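You operate a simulated robot arm through the tools that you are given. There is no shell and no other tool.

You run a simulated robot arm. Do the job below in one go: nothing can be reset, and whatever is moved stays where it is left.

TASK
Mute the gas alarm, shut both bleed valves, reset the panel and run its lamp test.

Only the result counts: the job must be done as asked and must still hold three seconds after the hand-in. Knocking over, shifting, dropping, spilling or breaking anything else fails it.

THE ROBOT
A 6-joint arm with a two-finger gripper, fixed in place. Base frame: the origin is at the foot of the arm, x ahead of it, y to its left, z up. Readings come in mm, rad, newtons and seconds.
With the tool pointing down near the work surface it reaches from about 100 to 700 mm from the base axis. Its first joint turns from -1.152 to 1.152 rad. Payload 2.45 kg.
The TCP is the grasp point between the finger pads, 30 mm short of the fingertips. In the tool frame z runs along the fingers and y along their closing line. The gripper opens to 106 mm. The gripper's body begins 79 mm behind the TCP.
Orientation is that of the tool frame in the base frame, as [roll, pitch, yaw] about the fixed x, y, z axes, in that order (R = Rz(yaw) Ry(pitch) Rx(roll)). With the fingers straight down and closing along the base's y, the tool's x points along the base's -x, its y along +y and its z along -z.

THE INTERFACE
- The arm moves only by the tool drive_tool. Its arguments are lists of equal length, an entry for each row: "turn": the turn, a rotation vector about the tool's x, y, z in rad, a list of three; "translation": the shift along the tool's x, y, z in mm, a list of three; "fingers": the gripper command, from -1 (fully open) to 1 (shut), values between in proportion. In form: {"turn": [[ax, ay, az], ...], "translation": [[x, y, z], ...], "fingers": [fingers, ...]}. A call has 1 to 20 rows; each row is the pose to reach, as a shift and turn from the pose commanded when the call began, along the tool's axes at that moment. Each row takes 0.2 s and may step no farther than 50 mm and 0.15 rad from the row before; otherwise, or with a gripper value out of range, the whole call is refused. Where a pose cannot be reached the arm comes as near as it can. A force on the tool above 40 N (or 10 N above the force at the start of the call, whichever is more), or a blocked arm, ends the call early, and 0.2 s more pass. The fingers move at their own pace (about 153 mm/s each) and stop on an object; they squeeze with about 28 N. The grip force told is the motor's: it shows also when the fingers shut on nothing. Time passes only in rows, and 0.2 s behind the last, so rows that repeat a pose let the fingers close. It gives the time, the measured TCP pose, the force on the tool (base axes), the opening and the grip force at its end, in the units of the frame above (readings bear some noise), with the torque about the TCP (base axes, N m) and any sound that the robot's microphone picked up.
- Cameras (640 x 400 px; columns grow to the right, rows downward): "scene" is fixed at [63.1, 410, 1448.1]; the picture's right is [-0.76, -0.65, 0.00], its down [-0.15, 0.17, -0.97] and it looks along [0.63, -0.74, -0.23] (base axes); focal length 229 px, centre (320, 200). "wrist" rides on the gripper at [76, -2, -106] in the tool frame; the picture's right is [0.02, 1.00, 0.00], its down [-0.78, 0.02, -0.62] and it looks along [-0.62, 0.01, 0.78] (tool axes); focal length 247 px, centre (320, 200). There is no depth. A picture from a camera that has moved, and an enlarged one, comes with that camera's place and axes in the base frame and with its lens. The place of the scene camera against the robot may be out by one fixed shift of up to 12 mm in any direction.
- get_image(camera): a new picture of that camera. It takes no simulated time.
- zoom(camera, box): a new picture of the part [left, top, right, bottom] of that camera's present view, enlarged. It takes no simulated time.
- close_job(): hands the job in; it is judged then, once.

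Nothing tells you positions but the pictures and the camera data. Unless the task says otherwise, let go and move clear before handing in.

The tools are called after "Request:" as a command line: name --argument value ..., lists and objects as JSON in quotes. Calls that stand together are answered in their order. drive_tool: Moves the arm, as the interface text tells. Its arguments: {"type":"object","properties":{"turn":{"type":"array"},"translation":{"type":"array"},"fingers":{"type":"array"}},"required":["turn","translation","fingers"]} The other tools are called the same way: get_image (camera) takes a picture; zoom (camera, box) takes an enlarged picture of a part of a camera's view; close_job () hands the job in.

At the start:

```text
time_s: 0.0
eef_pos: [329.5, 40.4, 1288.4]
tcp_rot: [3.14, 0.003, 3.14]
contact_force: [-0.7, 0.0, -0.2]
wrist_torque: [-0.03, 0.02, 0.04]
gripper_width: 106.1
finger_force: 0.0
```

scene: 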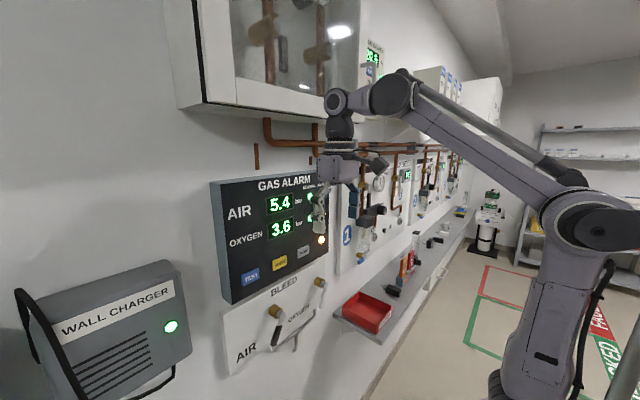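
wrist: 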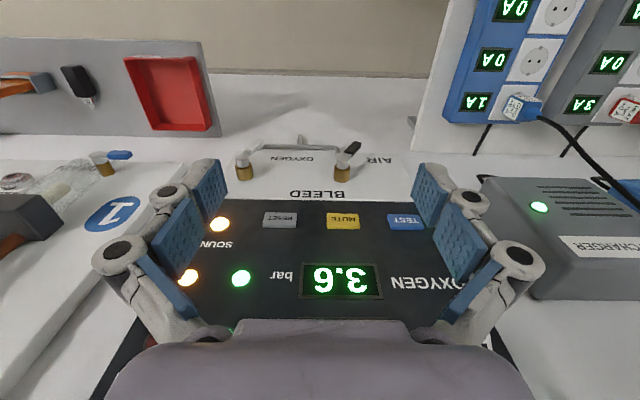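

I see a gas alarm panel on the wall, with TEST, MUTE and RESET buttons and two bleed valves (AIR, OXYGEN) below it. I'll take closer pictures before moving.

Request:
zoom --camera "scene" --box '[200, 160, 360, 380]'

Request:
zoom --camera "wrist" --box '[180, 120, 460, 320]'

Request:
zoom --camera "scene" --box '[200, 170, 340, 290]'

Request:
zoom --camera "scene" --box '[210, 265, 350, 385]'

```text
1.82 times, centred on (280, 270) of scene
camera zoom: at [63.1, 410.0, 1448.1], right [-0.76, -0.65, 0.0], down [-0.15, 0.17, -0.97], along [0.63, -0.74, -0.23], focal length 416 px, centre (393, 73)
```

zoom: 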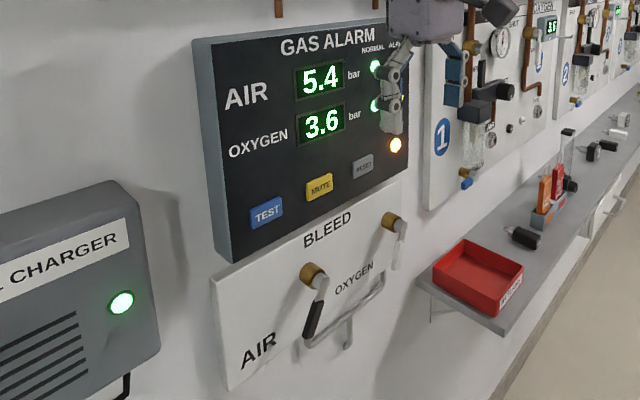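

```text
2.00 times, centred on (320, 220) of wrist
camera zoom: at [251.9, 38.2, 1394.1], right [-0.02, 1.0, 0.0], down [0.78, 0.02, 0.62], along [0.62, 0.02, -0.78], focal length 494 px, centre (320, 160)
```

zoom: 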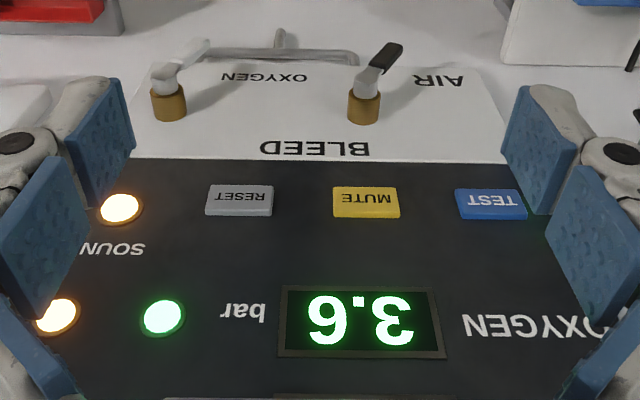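

```text
3.33 times, centred on (270, 230) of scene
camera zoom: at [63.1, 410.0, 1448.1], right [-0.76, -0.65, 0.0], down [-0.15, 0.17, -0.97], along [0.63, -0.74, -0.23], focal length 762 px, centre (487, 100)
```

zoom: 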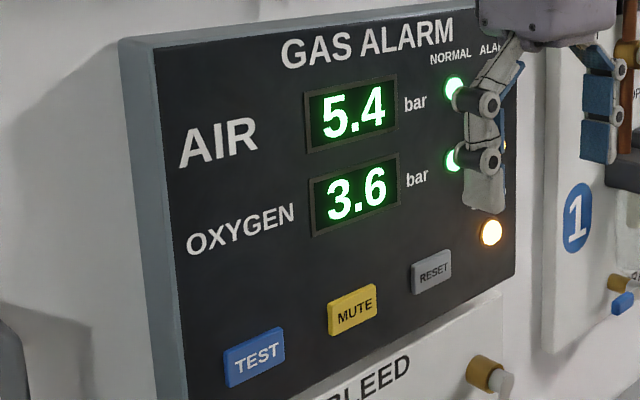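

```text
3.33 times, centred on (280, 325) of scene
camera zoom: at [63.1, 410.0, 1448.1], right [-0.76, -0.65, 0.0], down [-0.15, 0.17, -0.97], along [0.63, -0.74, -0.23], focal length 762 px, centre (453, -217)
```

zoom: 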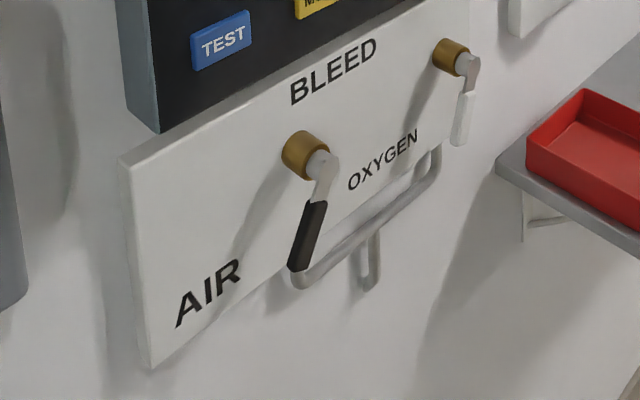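

The alarm panel faces the robot at about x≈480: MUTE is near (480, 77, 1155), TEST further to +y and RESET to -y. The bleed valves are below. I'll tilt the tool forward to see the panel face-on.

Request:
drive_tool --turn '[[0, -0.15, 0], [0, -0.3, 0], [0, -0.45, 0], [0, -0.6, 0], [0, -0.75, 0]]' --translation '[[0, 0, 0], [0, 0, 0], [0, 0, 0], [0, 0, 0], [0, 0, 0]]' --fingers '[-1, -1, -1, -1, -1]'

Request:
get_image --camera "wrist"

Request:
get_image --camera "scene"

```text
time_s: 1.2
eef_pos: [329.4, 39.9, 1290.2]
tcp_rot: [3.139, 0.755, 3.141]
contact_force: [0.4, -0.4, 0.2]
wrist_torque: [0.02, -0.03, 0.02]
gripper_width: 106.0
finger_force: 0.0
```

```text
taken
camera wrist: at [200.2, 38.4, 1313.2], right [-0.02, 1.0, -0.01], down [0.15, 0.01, 0.99], along [0.99, 0.01, -0.15], focal length 247 px, centre (320, 200)
```

wrist: 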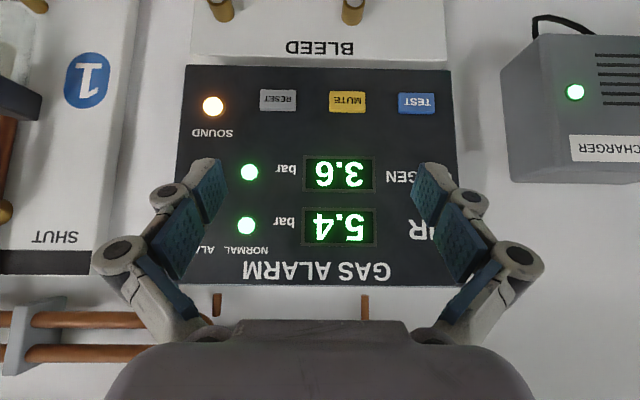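

```text
taken
```

scene: 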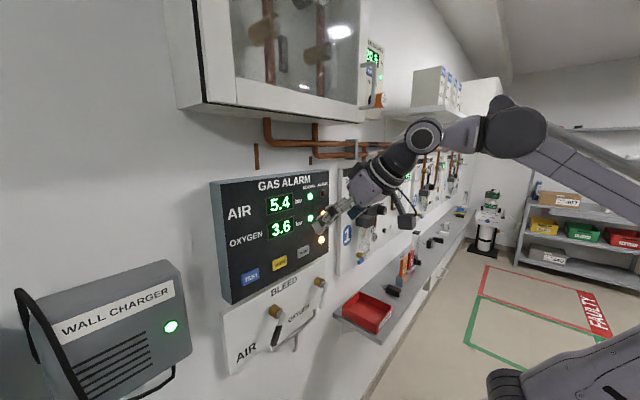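

The tilt went well, and the panel face is at about x≈485. I'll lower the tool now to get a close look at the bleed valves and any markings.

Request:
drive_tool --turn '[[0, 0, 0], [0, 0, 0], [0, 0, 0], [0, 0, 0], [0, 0, 0]]' --translation '[[27.4, 0, 29.1], [54.8, 0, 58.2], [82.2, 0, 87.4], [109.6, 0, 116.5], [123.4, 0, 131.1]]' --fingers '[-1, -1, -1, -1, -1]'

Request:
get_image --camera "wrist"

Request:
get_image --camera "scene"

```text
time_s: 2.4
eef_pos: [328.1, 40.3, 1108.2]
tcp_rot: [3.14, 0.749, -3.141]
contact_force: [0.8, -0.7, -0.1]
wrist_torque: [0.01, 0.01, 0.0]
gripper_width: 105.9
finger_force: 0.0
```

```text
taken
camera wrist: at [199.3, 37.5, 1132.7], right [-0.02, 1.0, -0.01], down [0.15, 0.02, 0.99], along [0.99, 0.01, -0.15], focal length 247 px, centre (320, 200)
```

wrist: 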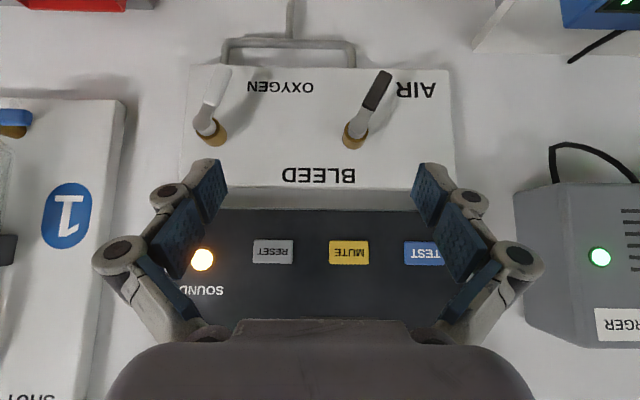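

```text
taken
```

scene: 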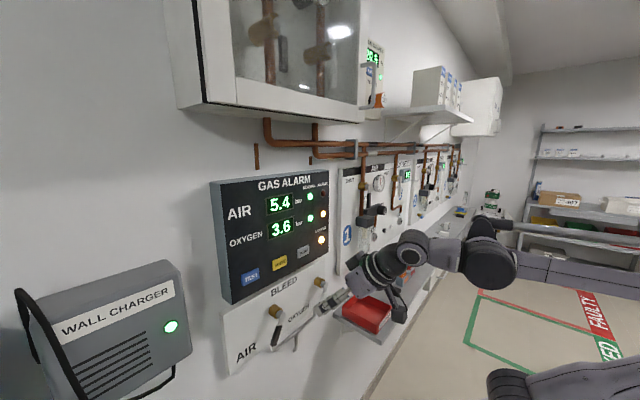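

Request:
zoom --camera "wrist" --box '[170, 0, 470, 190]'

Request:
zoom --camera "wrist" --box '[0, 60, 140, 400]'

Request:
zoom --camera "scene" --box '[300, 140, 460, 280]'

```text
2.11 times, centred on (320, 95) of wrist
camera zoom: at [199.3, 37.5, 1132.7], right [-0.02, 1.0, -0.01], down [0.15, 0.02, 0.99], along [0.99, 0.01, -0.15], focal length 520 px, centre (320, 421)
```

zoom: 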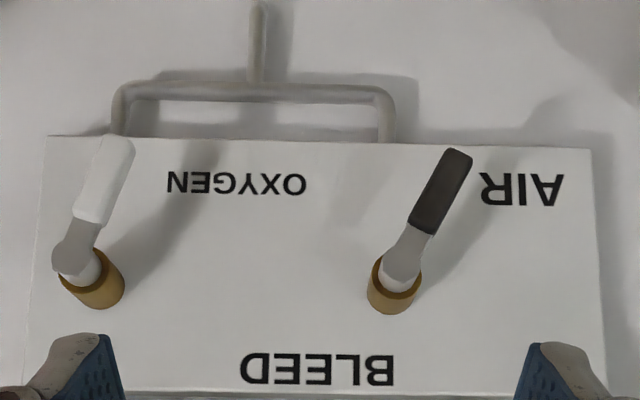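

```text
1.18 times, centred on (70, 230) of wrist
camera zoom: at [199.3, 37.5, 1132.7], right [-0.02, 1.0, -0.01], down [0.15, 0.02, 0.99], along [0.99, 0.01, -0.15], focal length 291 px, centre (614, 165)
```

zoom: 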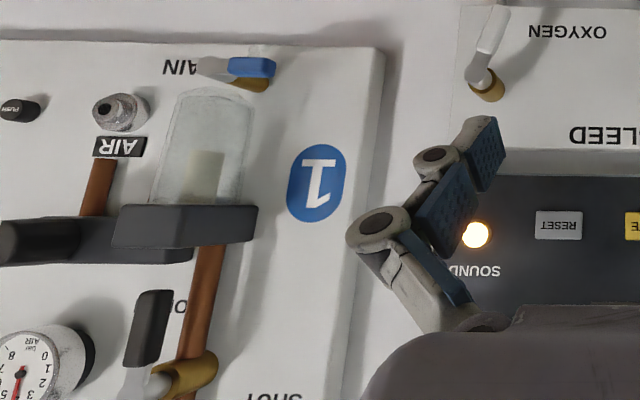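

```text
2.86 times, centred on (380, 210) of scene
camera zoom: at [63.1, 410.0, 1448.1], right [-0.76, -0.65, 0.0], down [-0.15, 0.17, -0.97], along [0.63, -0.74, -0.23], focal length 653 px, centre (149, 171)
```

zoom: 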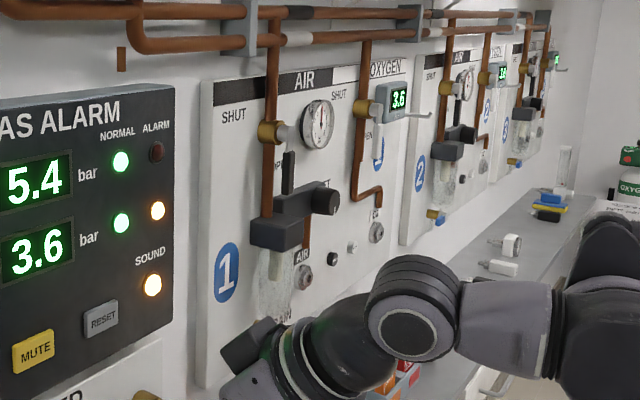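

Both bleed levers hang mostly downward with a small lean toward +y. Before touching them I need to know which direction is shut, so I'll look at the markings on the neighbouring stations.

Request:
zoom --camera "scene" --box '[335, 150, 395, 190]'

Request:
zoom --camera "scene" --box '[335, 180, 415, 240]'

Request:
zoom --camera "scene" --box '[400, 140, 480, 230]'

Request:
zoom --camera "scene" --box '[220, 270, 350, 380]'

Request:
zoom --camera "wrist" --box '[340, 50, 440, 160]'

Request:
zoom --camera "wrist" --box '[180, 40, 280, 150]'

```text
10.00 times, centred on (365, 170) of scene
camera zoom: at [63.1, 410.0, 1448.1], right [-0.76, -0.65, 0.0], down [-0.15, 0.17, -0.97], along [0.63, -0.74, -0.23], focal length 2286 px, centre (-130, 500)
```

zoom: 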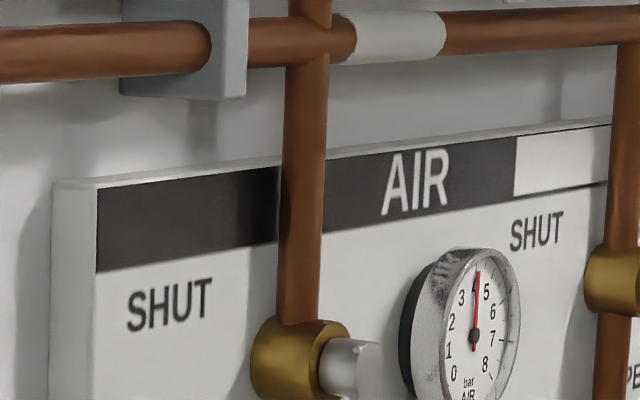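

```text
6.67 times, centred on (375, 210) of scene
camera zoom: at [63.1, 410.0, 1448.1], right [-0.76, -0.65, 0.0], down [-0.15, 0.17, -0.97], along [0.63, -0.74, -0.23], focal length 1524 px, centre (-47, 133)
```

zoom: 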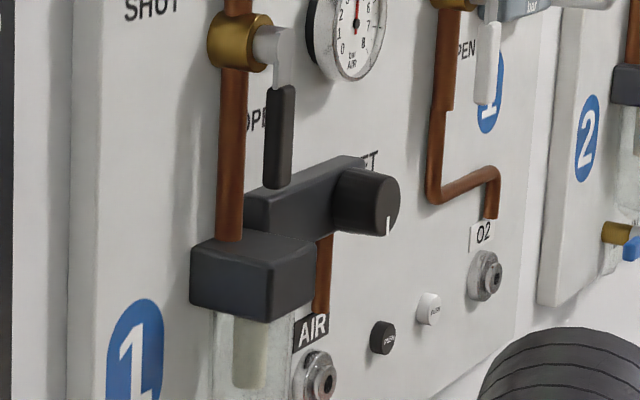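

```text
4.44 times, centred on (440, 185) of scene
camera zoom: at [63.1, 410.0, 1448.1], right [-0.76, -0.65, 0.0], down [-0.15, 0.17, -0.97], along [0.63, -0.74, -0.23], focal length 1016 px, centre (-213, 267)
```

zoom: 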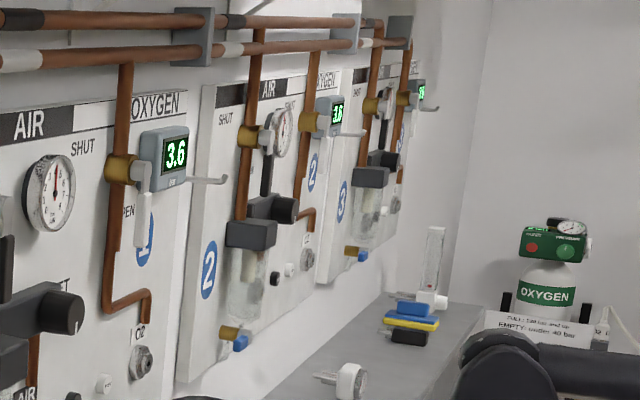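

```text
3.64 times, centred on (285, 325) of scene
camera zoom: at [63.1, 410.0, 1448.1], right [-0.76, -0.65, 0.0], down [-0.15, 0.17, -0.97], along [0.63, -0.74, -0.23], focal length 831 px, centre (447, -254)
```

zoom: 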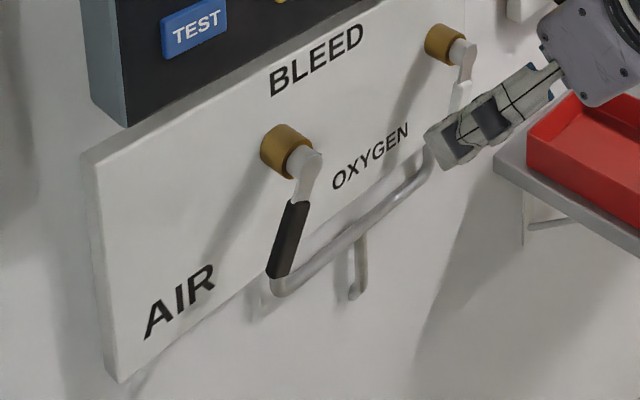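

```text
3.64 times, centred on (390, 105) of wrist
camera zoom: at [199.3, 37.5, 1132.7], right [-0.02, 1.0, -0.01], down [0.15, 0.02, 0.99], along [0.99, 0.01, -0.15], focal length 898 px, centre (66, 546)
```

zoom: 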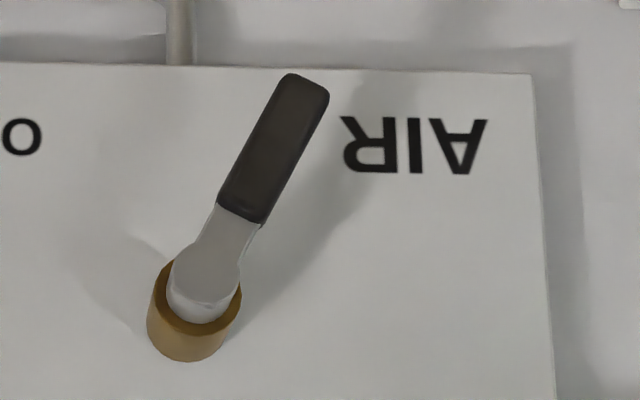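

```text
3.64 times, centred on (230, 95) of wrist
camera zoom: at [199.3, 37.5, 1132.7], right [-0.02, 1.0, -0.01], down [0.15, 0.02, 0.99], along [0.99, 0.01, -0.15], focal length 898 px, centre (647, 582)
```

zoom: 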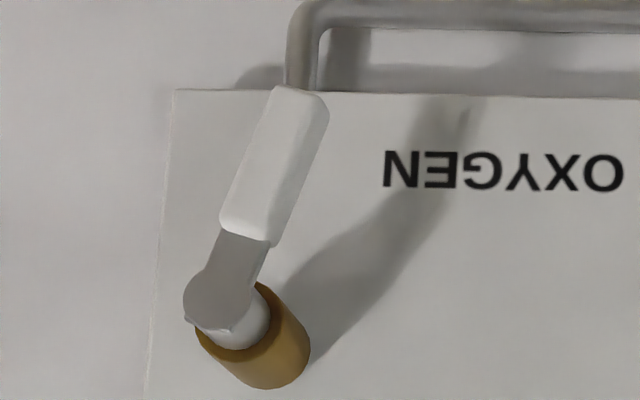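

On the neighbouring stations a lever hanging down is OPEN and one turned sideways toward +y is SHUT. The bleed levers here are near the down position, so they are open. MUTE is at about (481, 74, 1148), RESET at y≈-11 and TEST at y≈158. I'll close the fingers and line up in front of MUTE.

Request:
drive_tool --turn '[[0, 0, 0], [0, 0, 0], [0, 0, 0], [0, 0, 0], [0, 0, 0]]' --translation '[[-22.6, 6.6, 6.1], [-45.2, 13.3, 12.2], [-67.9, 19.9, 18.2], [-90.5, 26.6, 24.3], [-113.1, 33.2, 30.4]]' --fingers '[1, 1, 1, 1, 1]'

Request:
get_image --camera "wrist"

Request:
zoom --camera "scene" --box '[200, 160, 360, 300]'

```text
time_s: 3.6
eef_pos: [432.7, 72.9, 1162.8]
tcp_rot: [3.139, 0.75, 3.14]
contact_force: [0.6, 0.3, -0.5]
wrist_torque: [0.01, 0.01, -0.05]
gripper_width: 0.0
finger_force: 28.0
```

```text
taken
camera wrist: at [303.1, 71.5, 1188.2], right [-0.02, 1.0, -0.01], down [0.15, 0.02, 0.99], along [0.99, 0.01, -0.15], focal length 247 px, centre (320, 200)
```

wrist: 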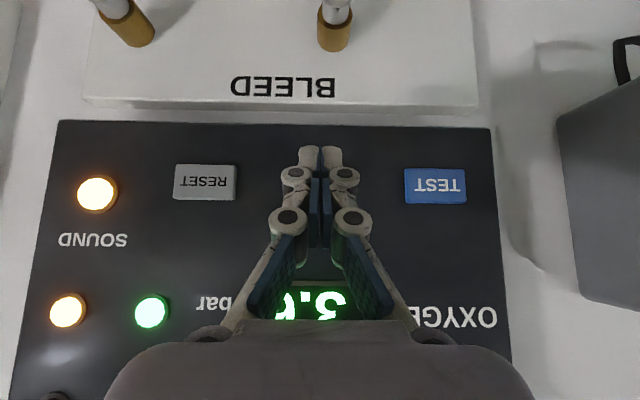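

```text
2.86 times, centred on (280, 230) of scene
camera zoom: at [63.1, 410.0, 1448.1], right [-0.76, -0.65, 0.0], down [-0.15, 0.17, -0.97], along [0.63, -0.74, -0.23], focal length 653 px, centre (434, 114)
```

zoom: 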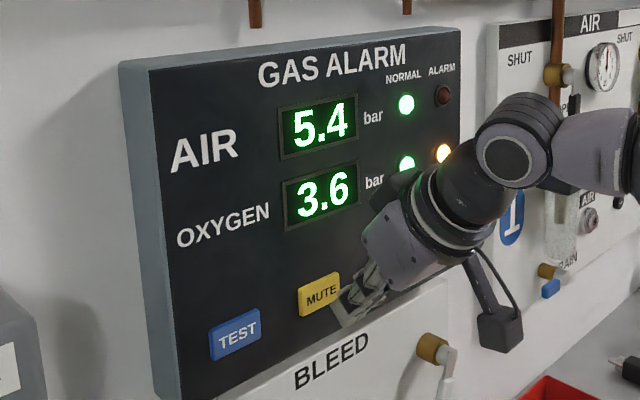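

The fingertips are in front of MUTE, midway between RESET and TEST. I'll press forward along +x in small steps and watch the force and sound.

Request:
drive_tool --turn '[[0, 0, 0], [0, 0, 0], [0, 0, 0], [0, 0, 0], [0, 0, 0], [0, 0, 0]]' --translation '[[-5.9, 0, 5.5], [-10.2, 0, 9.5], [-12.4, 0, 11.6], [-13.9, 0, 13.0], [-15.4, 0, 14.3], [-16.1, 0, 15.0]]' --fingers '[1, 1, 1, 1, 1, 1]'

Request:
zoom --camera "scene" --box '[200, 160, 360, 300]'

Request:
get_image --camera "wrist"

```text
time_s: 5.0
eef_pos: [454.6, 73.1, 1164.1]
tcp_rot: [3.137, 0.75, 3.139]
contact_force: [-0.1, 0.1, 1.2]
wrist_torque: [-0.02, 0.01, 0.0]
gripper_width: 6.0
finger_force: 28.5
```

```text
2.86 times, centred on (280, 230) of scene
camera zoom: at [63.0, 410.1, 1448.1], right [-0.76, -0.65, 0.0], down [-0.15, 0.17, -0.97], along [0.63, -0.74, -0.23], focal length 653 px, centre (434, 114)
```

zoom: 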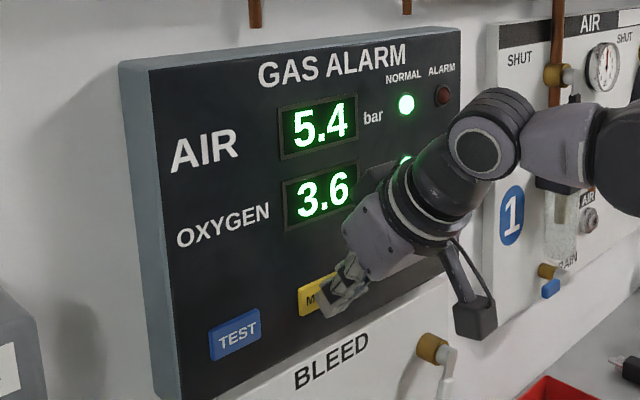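

```text
taken
camera wrist: at [324.6, 71.7, 1188.7], right [-0.02, 1.0, -0.01], down [0.15, 0.01, 0.99], along [0.99, 0.01, -0.15], focal length 247 px, centre (320, 200)
```

wrist: 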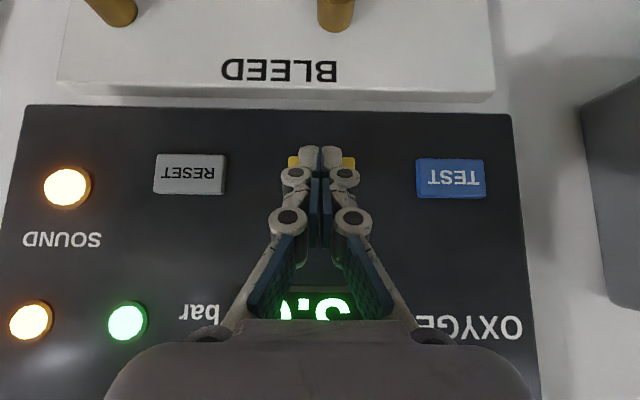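

No clear contact yet, and the SOUND lamp is still lit. I'll keep pressing in 1–2 mm steps.

Request:
drive_tool --turn '[[0, 0, 0], [0, 0, 0], [0, 0, 0]]' --translation '[[-1.1, 0, 1.0], [-2.2, 0, 2.0], [-2.9, 0, 2.7]]' --fingers '[1, 1, 1]'

Request:
get_image --camera "wrist"

```text
time_s: 5.8
eef_pos: [457.0, 73.0, 1164.9]
tcp_rot: [-3.141, 0.749, 3.139]
contact_force: [-8.5, -0.1, 3.2]
wrist_torque: [-0.02, -0.01, -0.03]
gripper_width: 5.9
finger_force: 28.6
heard: click
```

```text
taken
camera wrist: at [327.8, 71.8, 1188.4], right [-0.02, 1.0, -0.01], down [0.15, 0.02, 0.99], along [0.99, 0.01, -0.15], focal length 247 px, centre (320, 200)
```

wrist: 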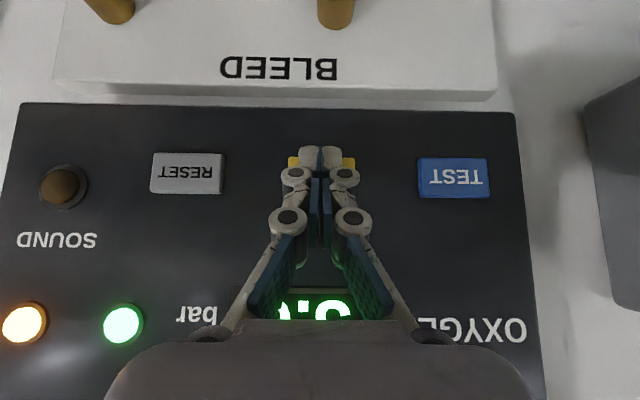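

MUTE clicked and the SOUND lamp went out. I'll back off, lower the tool and bring it nearly horizontal for work on the valve levers.

Request:
drive_tool --turn '[[0, 0, 0], [0, 0, 0], [0, 0, 0], [0, 0, 0], [0, 0, 0], [0, -0.15, 0], [0, -0.3, 0], [0, -0.45, 0], [0, -0.6, 0], [0, -0.75, 0]]' --translation '[[22.0, 0, -20.4], [41.7, 0, -38.9], [69.0, 0, -9.6], [96.2, 0, 19.6], [109.9, 0, 34.3], [109.9, 0, 34.3], [109.9, 0, 34.3], [109.9, 0, 34.3], [109.9, 0, 34.3], [109.9, 0, 34.3]]' --fingers '[1, 1, 1, 1, 1, 1, 1, 1, 1, 1]'

Request:
get_image --camera "wrist"

Request:
get_image --camera "scene"

```text
time_s: 8.0
eef_pos: [401.1, 75.0, 1063.2]
tcp_rot: [3.108, 1.5, 3.111]
contact_force: [0.2, -0.1, 0.8]
wrist_torque: [0.01, -0.02, -0.03]
gripper_width: 0.0
finger_force: 28.1
```

```text
taken
camera wrist: at [288.9, 72.5, 993.7], right [0.0, 1.0, -0.02], down [-0.57, 0.01, 0.82], along [0.82, 0.01, 0.57], focal length 247 px, centre (320, 200)
```

wrist: 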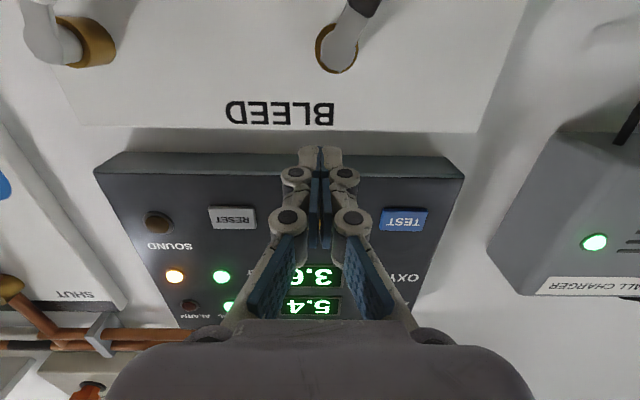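

```text
taken
```

scene: 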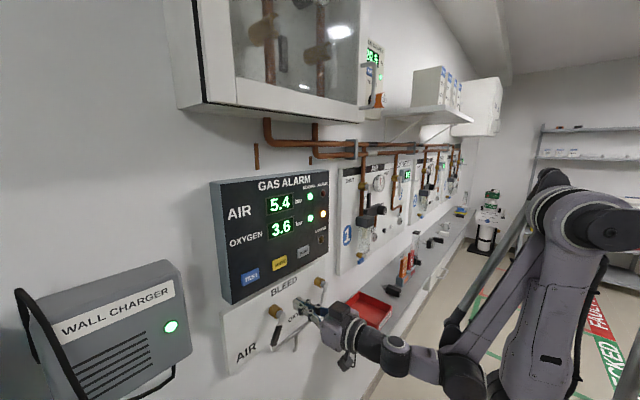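

The horizontal pose works, and the AIR pivot comes out at about (y 85, z 1003). I'll lower the closed fingers to beside the AIR lever, on its -y side, still standing off from the plate.

Request:
drive_tool --turn '[[0, 0, 0], [0, 0, 0], [0, 0, 0], [0, 0, 0]]' --translation '[[30, 0, 2.1], [60, 0, 4.3], [90, 1.5, 6.4], [119.7, 3, 8.5]]' --fingers '[1, 1, 1, 1]'

Request:
get_image --camera "wrist"

Request:
zoom --camera "scene" --box '[210, 260, 370, 380]'

```text
time_s: 9.0
eef_pos: [408.1, 78.0, 1053.4]
tcp_rot: [3.118, 1.5, 3.116]
contact_force: [-0.9, 1.0, 0.5]
wrist_torque: [0.03, -0.02, 0.01]
gripper_width: 0.1
finger_force: 28.6
out of reach, approached as far as the arm can: row 1, 2, 3, 4
```

```text
taken
camera wrist: at [295.9, 76.1, 984.4], right [0.0, 1.0, -0.02], down [-0.56, 0.02, 0.83], along [0.83, 0.01, 0.56], focal length 247 px, centre (320, 200)
```

wrist: 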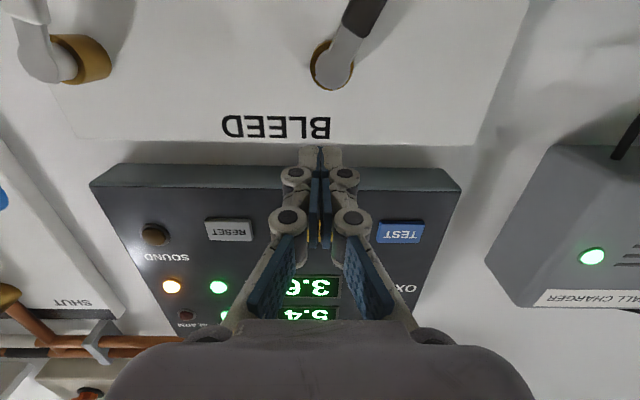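

```text
3.33 times, centred on (290, 320) of scene
camera zoom: at [63.1, 410.0, 1448.1], right [-0.76, -0.65, 0.0], down [-0.15, 0.17, -0.97], along [0.63, -0.74, -0.23], focal length 762 px, centre (420, -200)
```

zoom: 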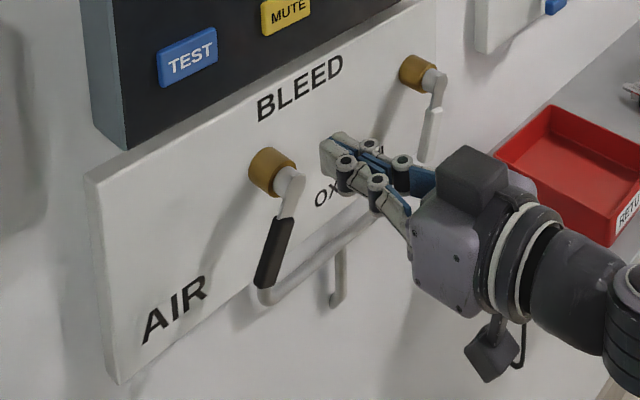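

Fully horizontal can't go this low: the arm stopped at z≈1053. I'll reduce the tilt so the wrist stays higher, still standing off from the plate, and check where it ends up.

Request:
drive_tool --turn '[[0, 0.1, 0], [0, 0.2, 0], [0, 0.3, 0], [0, 0.4, 0], [0, 0.4, 0]]' --translation '[[0, 0, 0], [0, 0, 0], [0, 0, 0], [0, 0, 0], [0, 0, 0]]' --fingers '[1, 1, 1, 1, 1]'

Request:
get_image --camera "wrist"

Request:
get_image --camera "scene"

```text
time_s: 10.2
eef_pos: [406.3, 77.6, 1054.0]
tcp_rot: [3.138, 1.1, 3.139]
contact_force: [-0.2, -0.2, -0.7]
wrist_torque: [0.0, -0.01, 0.02]
gripper_width: 0.0
finger_force: 28.8
```

```text
taken
camera wrist: at [277.0, 76.2, 1033.9], right [-0.01, 1.0, -0.02], down [-0.2, 0.02, 0.98], along [0.98, 0.01, 0.2], focal length 247 px, centre (320, 200)
```

wrist: 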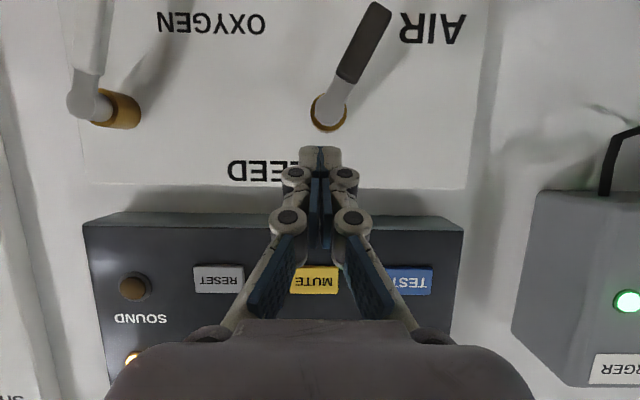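

```text
taken
```

scene: 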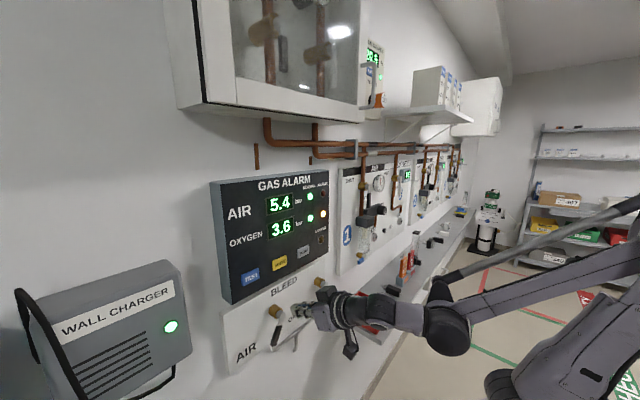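

Tilt 1.1 keeps everything in view, with the AIR pivot at about (y 85, z 1003), OXYGEN at (y -93, z 1003) and both levers leaning about 26° from down. I'll lower the tool at this tilt to the level of the AIR lever.

Request:
drive_tool --turn '[[0, 0, 0], [0, 0, 0], [0, 0, 0], [0, 0, 0]]' --translation '[[22.7, 0, 11.6], [45.4, 0, 23.1], [68.2, 0, 34.7], [90.9, 0, 46.3]]' --fingers '[1, 1, 1, 1]'

Request:
get_image --camera "wrist"

Request:
zoom --camera "scene" --box '[210, 260, 370, 380]'

```text
time_s: 11.2
eef_pos: [406.9, 77.9, 963.9]
tcp_rot: [3.139, 1.099, 3.14]
contact_force: [0.7, 0.1, -0.3]
wrist_torque: [-0.01, 0.01, 0.0]
gripper_width: 0.0
finger_force: 28.3
out of reach, approached as far as the arm can: row 4
```

```text
taken
camera wrist: at [277.7, 76.5, 943.3], right [-0.01, 1.0, -0.02], down [-0.2, 0.02, 0.98], along [0.98, 0.01, 0.2], focal length 247 px, centre (320, 200)
```

wrist: 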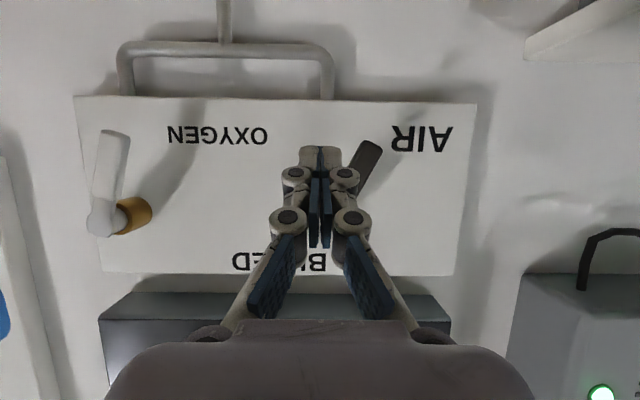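

```text
3.33 times, centred on (290, 320) of scene
camera zoom: at [63.1, 410.0, 1448.1], right [-0.76, -0.65, 0.0], down [-0.15, 0.17, -0.97], along [0.63, -0.74, -0.23], focal length 762 px, centre (420, -200)
```

zoom: 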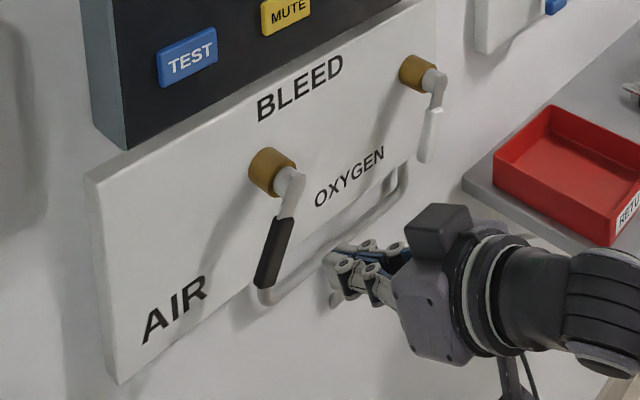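

I'm at z≈964, and there is room to move forward on the -y side of the AIR lever. I'll slide the fingers in so the tips reach beside the lever grip.

Request:
drive_tool --turn '[[0, 0, 0], [0, 0, 0], [0, 0, 0], [0, 0, 0]]' --translation '[[-3.0, 0, 11.4], [-6.0, 0, 22.8], [-9.0, 0, 34.1], [-12.0, 0, 45.5]]' --fingers '[1, 1, 1, 1]'

Request:
get_image --camera "wrist"

Request:
zoom --camera "scene" --box '[210, 260, 370, 380]'

```text
time_s: 12.2
eef_pos: [453.2, 77.8, 953.3]
tcp_rot: [3.136, 1.1, 3.138]
contact_force: [-1.1, -0.2, 1.1]
wrist_torque: [-0.02, 0.02, 0.01]
gripper_width: 0.1
finger_force: 28.7
```

```text
taken
camera wrist: at [323.4, 76.4, 933.3], right [-0.01, 1.0, -0.02], down [-0.2, 0.01, 0.98], along [0.98, 0.01, 0.2], focal length 247 px, centre (320, 200)
```

wrist: 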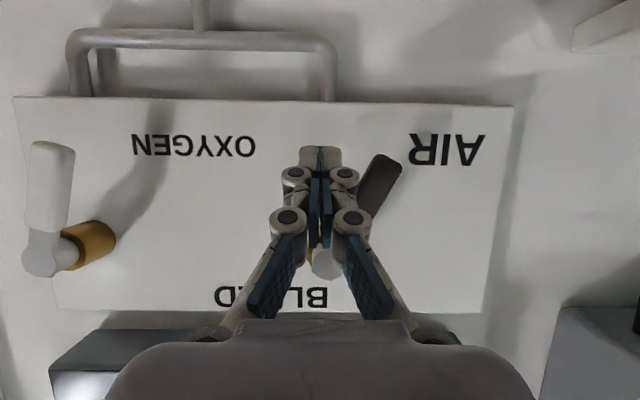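

```text
3.33 times, centred on (290, 320) of scene
camera zoom: at [63.1, 410.0, 1448.1], right [-0.76, -0.65, 0.0], down [-0.15, 0.17, -0.97], along [0.63, -0.74, -0.23], focal length 762 px, centre (420, -200)
```

zoom: 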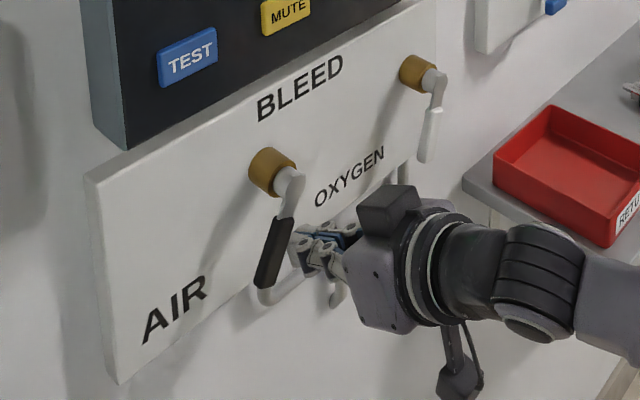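

The fingers are beside the lever on its -y side and not touching anything. I'll sweep +y along the arc to swing the AIR lever partway up, then check it and the pressure display.

Request:
drive_tool --turn '[[0, 0, 0], [0, 0, 0], [0, 0, 0], [0, 0, 0]]' --translation '[[-0.6, 6.5, -0.3], [-1.3, 13, -0.7], [-2.6, 21.6, -1.3], [-5.4, 30.3, -2.8]]' --fingers '[1, 1, 1, 1]'

Request:
get_image --camera "wrist"

Request:
zoom --camera "scene" --box '[190, 160, 370, 380]'

```text
time_s: 13.2
eef_pos: [454.1, 109.1, 960.2]
tcp_rot: [3.138, 1.103, 3.138]
contact_force: [-1.8, -1.9, -1.3]
wrist_torque: [0.02, 0.0, 0.02]
gripper_width: 0.0
finger_force: 28.2
```

```text
taken
camera wrist: at [323.1, 106.8, 939.7], right [-0.01, 1.0, -0.02], down [-0.2, 0.02, 0.98], along [0.98, 0.01, 0.2], focal length 247 px, centre (320, 200)
```

wrist: 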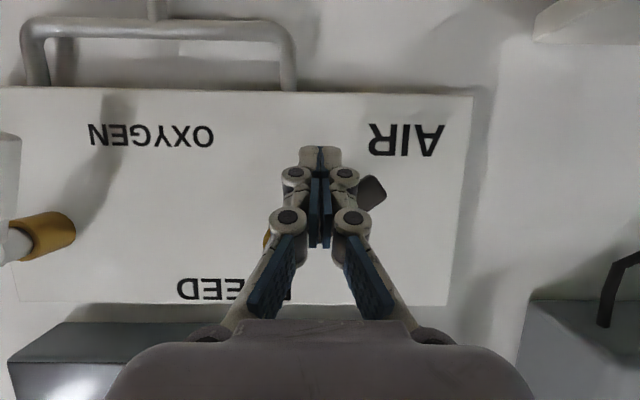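

```text
1.82 times, centred on (280, 270) of scene
camera zoom: at [63.0, 410.0, 1448.1], right [-0.76, -0.65, 0.0], down [-0.15, 0.17, -0.97], along [0.63, -0.74, -0.23], focal length 416 px, centre (393, 73)
```

zoom: 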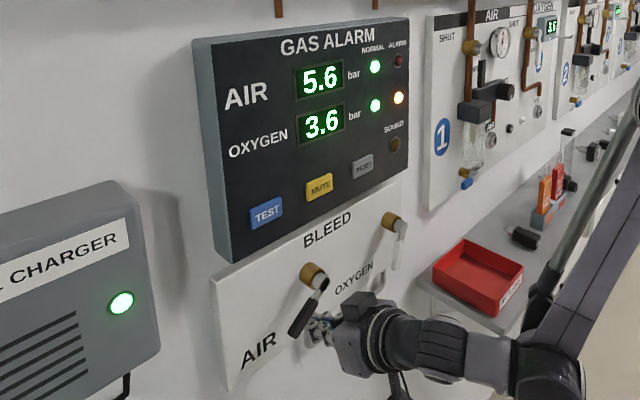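

The AIR reading rose from 5.4 to 5.6 bar, so this is the shutting direction. The lever is at about 55° and I'll continue the arc toward horizontal.

Request:
drive_tool --turn '[[0, 0, 0], [0, 0, 0], [0, 0, 0], [0, 0, 0], [0, 0, 0]]' --translation '[[-4.5, 8.3, -2.3], [-10.8, 15.7, -5.5], [-15.0, 19.0, -7.6], [-18.5, 21.6, -9.4], [-21.0, 23.0, -10.7]]' --fingers '[1, 1, 1, 1, 1]'

Request:
get_image --camera "wrist"

Request:
zoom --camera "scene" --box '[190, 160, 370, 380]'

```text
time_s: 14.4
eef_pos: [452.9, 131.5, 984.4]
tcp_rot: [3.135, 1.102, 3.138]
contact_force: [-0.3, -0.4, -0.9]
wrist_torque: [-0.03, -0.01, 0.0]
gripper_width: 0.3
finger_force: 28.6
```

```text
taken
camera wrist: at [322.9, 130.1, 963.1], right [-0.01, 1.0, -0.02], down [-0.2, 0.01, 0.98], along [0.98, 0.01, 0.2], focal length 247 px, centre (320, 200)
```

wrist: 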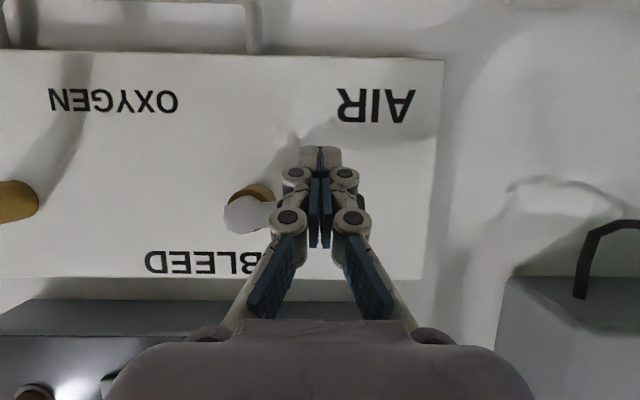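

```text
1.82 times, centred on (280, 270) of scene
camera zoom: at [63.1, 410.0, 1448.1], right [-0.76, -0.65, 0.0], down [-0.15, 0.17, -0.97], along [0.63, -0.74, -0.23], focal length 416 px, centre (393, 73)
```

zoom: 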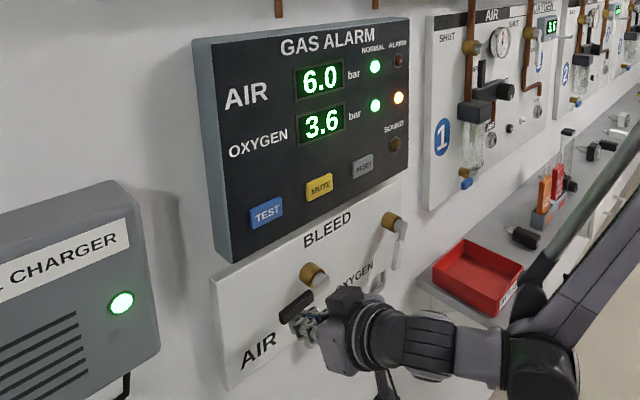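

AIR is now at 6.0 bar and the lever is near horizontal. I'll push up in small steps to find the stop.

Request:
drive_tool --turn '[[0, 0, 0], [0, 0, 0], [0, 0, 0]]' --translation '[[-2.0, 0.6, -1.0], [-4.0, 0.9, -2.0], [-5.5, 1.0, -2.8]]' --fingers '[1, 1, 1]'

Request:
zoom --camera "scene" --box '[200, 170, 340, 370]'

Request:
zoom --camera "scene" --box '[240, 280, 340, 360]'

```text
time_s: 15.2
eef_pos: [453.3, 132.3, 989.7]
tcp_rot: [3.135, 1.101, 3.136]
contact_force: [-2.1, 3.0, -12.1]
wrist_torque: [0.05, 0.14, 0.1]
gripper_width: 6.0
finger_force: 28.8
```

```text
2.00 times, centred on (270, 270) of scene
camera zoom: at [63.2, 410.2, 1448.0], right [-0.76, -0.65, 0.0], down [-0.15, 0.17, -0.97], along [0.63, -0.74, -0.23], focal length 457 px, centre (420, 60)
```

zoom: 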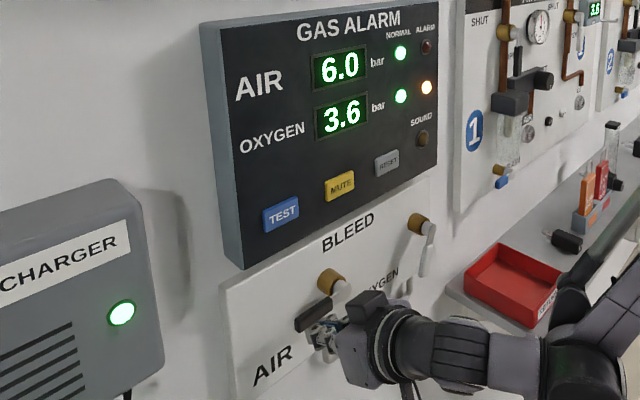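

```text
5.00 times, centred on (290, 320) of scene
camera zoom: at [63.2, 410.2, 1448.0], right [-0.76, -0.65, 0.0], down [-0.15, 0.17, -0.97], along [0.63, -0.74, -0.23], focal length 1143 px, centre (470, -400)
```

zoom: 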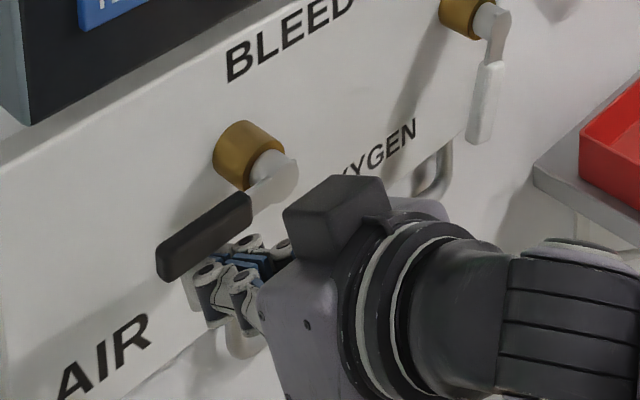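

The lever looks horizontal and I feel about 12 N of resistance, which is probably the stop. I'll nudge up 1.5 mm to confirm.

Request:
drive_tool --turn '[[0, 0, 0], [0, 0, 0]]' --translation '[[-0.9, 0, -0.4], [-1.6, 0, -0.8]]' --fingers '[1, 1]'

Request:
zoom --camera "scene" --box '[240, 280, 340, 360]'

Request:
get_image --camera "wrist"

```text
time_s: 15.8
eef_pos: [453.7, 132.0, 989.5]
tcp_rot: [3.132, 1.096, 3.134]
contact_force: [-5.3, 4.5, -31.5]
wrist_torque: [0.14, 0.31, 0.18]
gripper_width: 6.0
finger_force: 29.0
```

```text
5.00 times, centred on (290, 320) of scene
camera zoom: at [63.4, 410.3, 1448.0], right [-0.76, -0.65, 0.0], down [-0.15, 0.17, -0.97], along [0.63, -0.74, -0.23], focal length 1143 px, centre (470, -400)
```

zoom: 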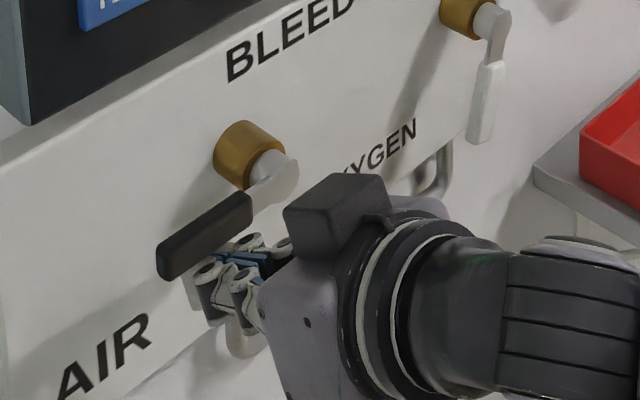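

```text
taken
camera wrist: at [322.5, 130.9, 970.0], right [-0.01, 1.0, -0.02], down [-0.19, 0.01, 0.98], along [0.98, 0.01, 0.19], focal length 247 px, centre (320, 200)
```

wrist: 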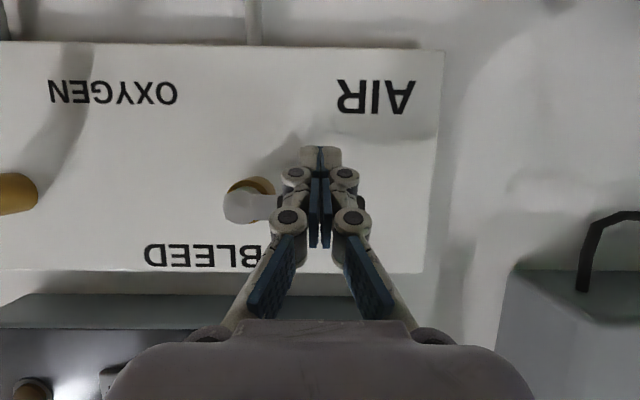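

The lever is firmly at its stop: the force climbed with no movement and AIR reads 6.0 bar. I'll ease off downward, back out, and move across to stand off from the OXYGEN lever.

Request:
drive_tool --turn '[[0, 0, 0], [0, 0, 0], [0, 0, 0], [0, 0, 0], [0, 0, 0], [0, 0, 0], [0, 0, 0], [0, 0, 0], [0, 0, 0]]' --translation '[[4, 0, 2], [8, 0, 4.1], [19.4, 0, -18.2], [30.7, 0, -40.5], [30.7, -46, -40.5], [30.7, -92, -40.5], [30.7, -138, -40.5], [30.7, -184, -40.5], [30.7, -232, -40.5]]' --fingers '[1, 1, 1, 1, 1, 1, 1, 1, 1]'

Request:
get_image --camera "wrist"

Request:
get_image --camera "scene"

Request:
zoom --camera "scene" --box '[200, 170, 340, 370]'

```text
time_s: 17.8
eef_pos: [403.5, -99.3, 981.9]
tcp_rot: [3.138, 1.101, 3.139]
contact_force: [-0.4, -0.9, -0.4]
wrist_torque: [0.02, -0.02, 0.04]
gripper_width: 0.2
finger_force: 29.2
```

```text
taken
camera wrist: at [272.5, -101.0, 961.3], right [-0.01, 1.0, -0.02], down [-0.2, 0.02, 0.98], along [0.98, 0.01, 0.2], focal length 247 px, centre (320, 200)
```

wrist: 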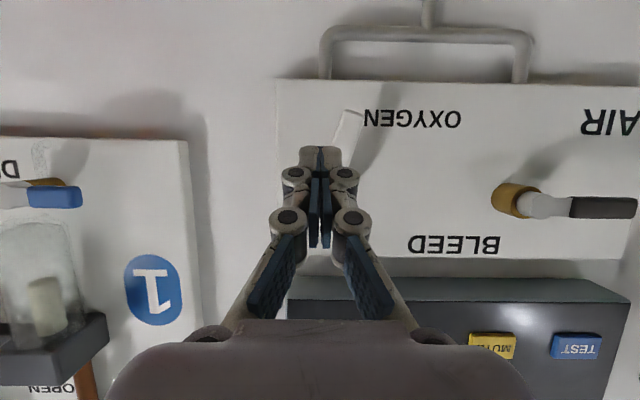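

```text
taken
```

scene: 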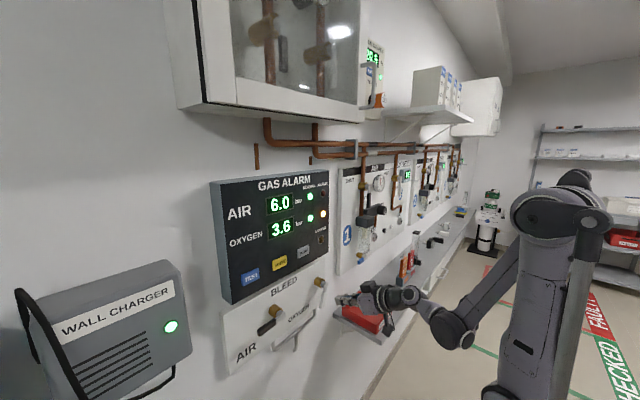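

```text
2.00 times, centred on (270, 270) of scene
camera zoom: at [63.1, 410.1, 1448.1], right [-0.76, -0.65, 0.0], down [-0.15, 0.17, -0.97], along [0.63, -0.74, -0.23], focal length 457 px, centre (420, 60)
```

zoom: 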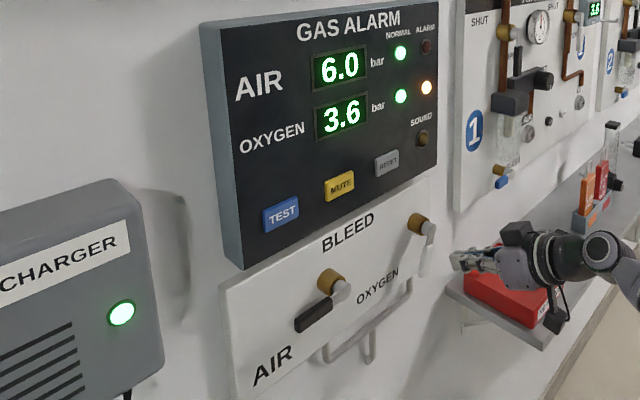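

AIR is shut and the lever is horizontal. The OXYGEN lever seems to lean less, so I'll shift further to -y for a clear view before moving in.

Request:
drive_tool --turn '[[0, 0, 0], [0, 0, 0]]' --translation '[[0, -15, 0], [0, -25, 0]]' --fingers '[1, 1]'

Request:
get_image --camera "wrist"

Request:
zoom --camera "wrist" --box '[280, 80, 480, 280]'

Request:
zoom --camera "scene" --box '[280, 260, 400, 350]'

```text
time_s: 18.4
eef_pos: [403.5, -125.3, 981.6]
tcp_rot: [3.135, 1.103, 3.138]
contact_force: [-0.2, -0.3, 0.4]
wrist_torque: [0.02, 0.02, 0.04]
gripper_width: 0.2
finger_force: 28.6
```

```text
taken
camera wrist: at [273.0, -126.0, 960.8], right [-0.01, 1.0, -0.02], down [-0.2, 0.01, 0.98], along [0.98, 0.01, 0.2], focal length 247 px, centre (320, 200)
```

wrist: 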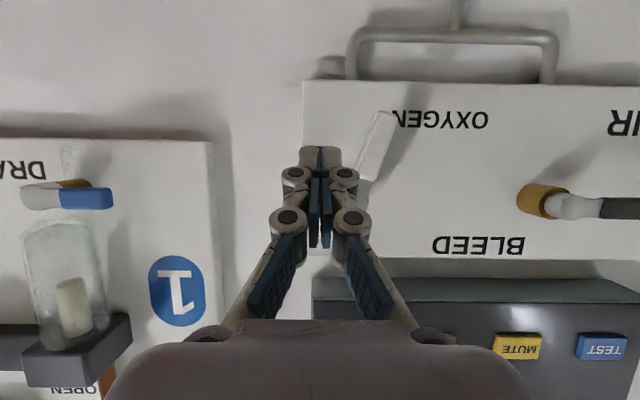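

```text
2.00 times, centred on (380, 180) of wrist
camera zoom: at [273.0, -126.0, 960.8], right [-0.01, 1.0, -0.02], down [-0.2, 0.01, 0.98], along [0.98, 0.01, 0.2], focal length 494 px, centre (200, 240)
```

zoom: 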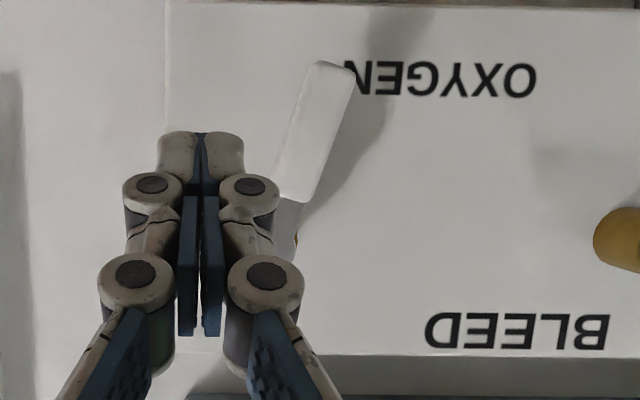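

```text
4.44 times, centred on (340, 305) of scene
camera zoom: at [63.1, 410.0, 1448.1], right [-0.76, -0.65, 0.0], down [-0.15, 0.17, -0.97], along [0.63, -0.74, -0.23], focal length 1016 px, centre (231, -267)
```

zoom: 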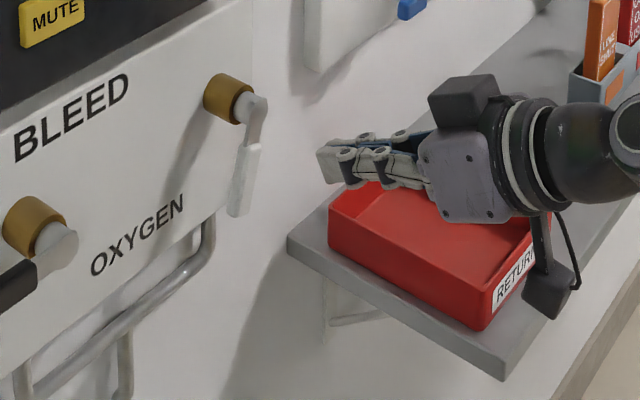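

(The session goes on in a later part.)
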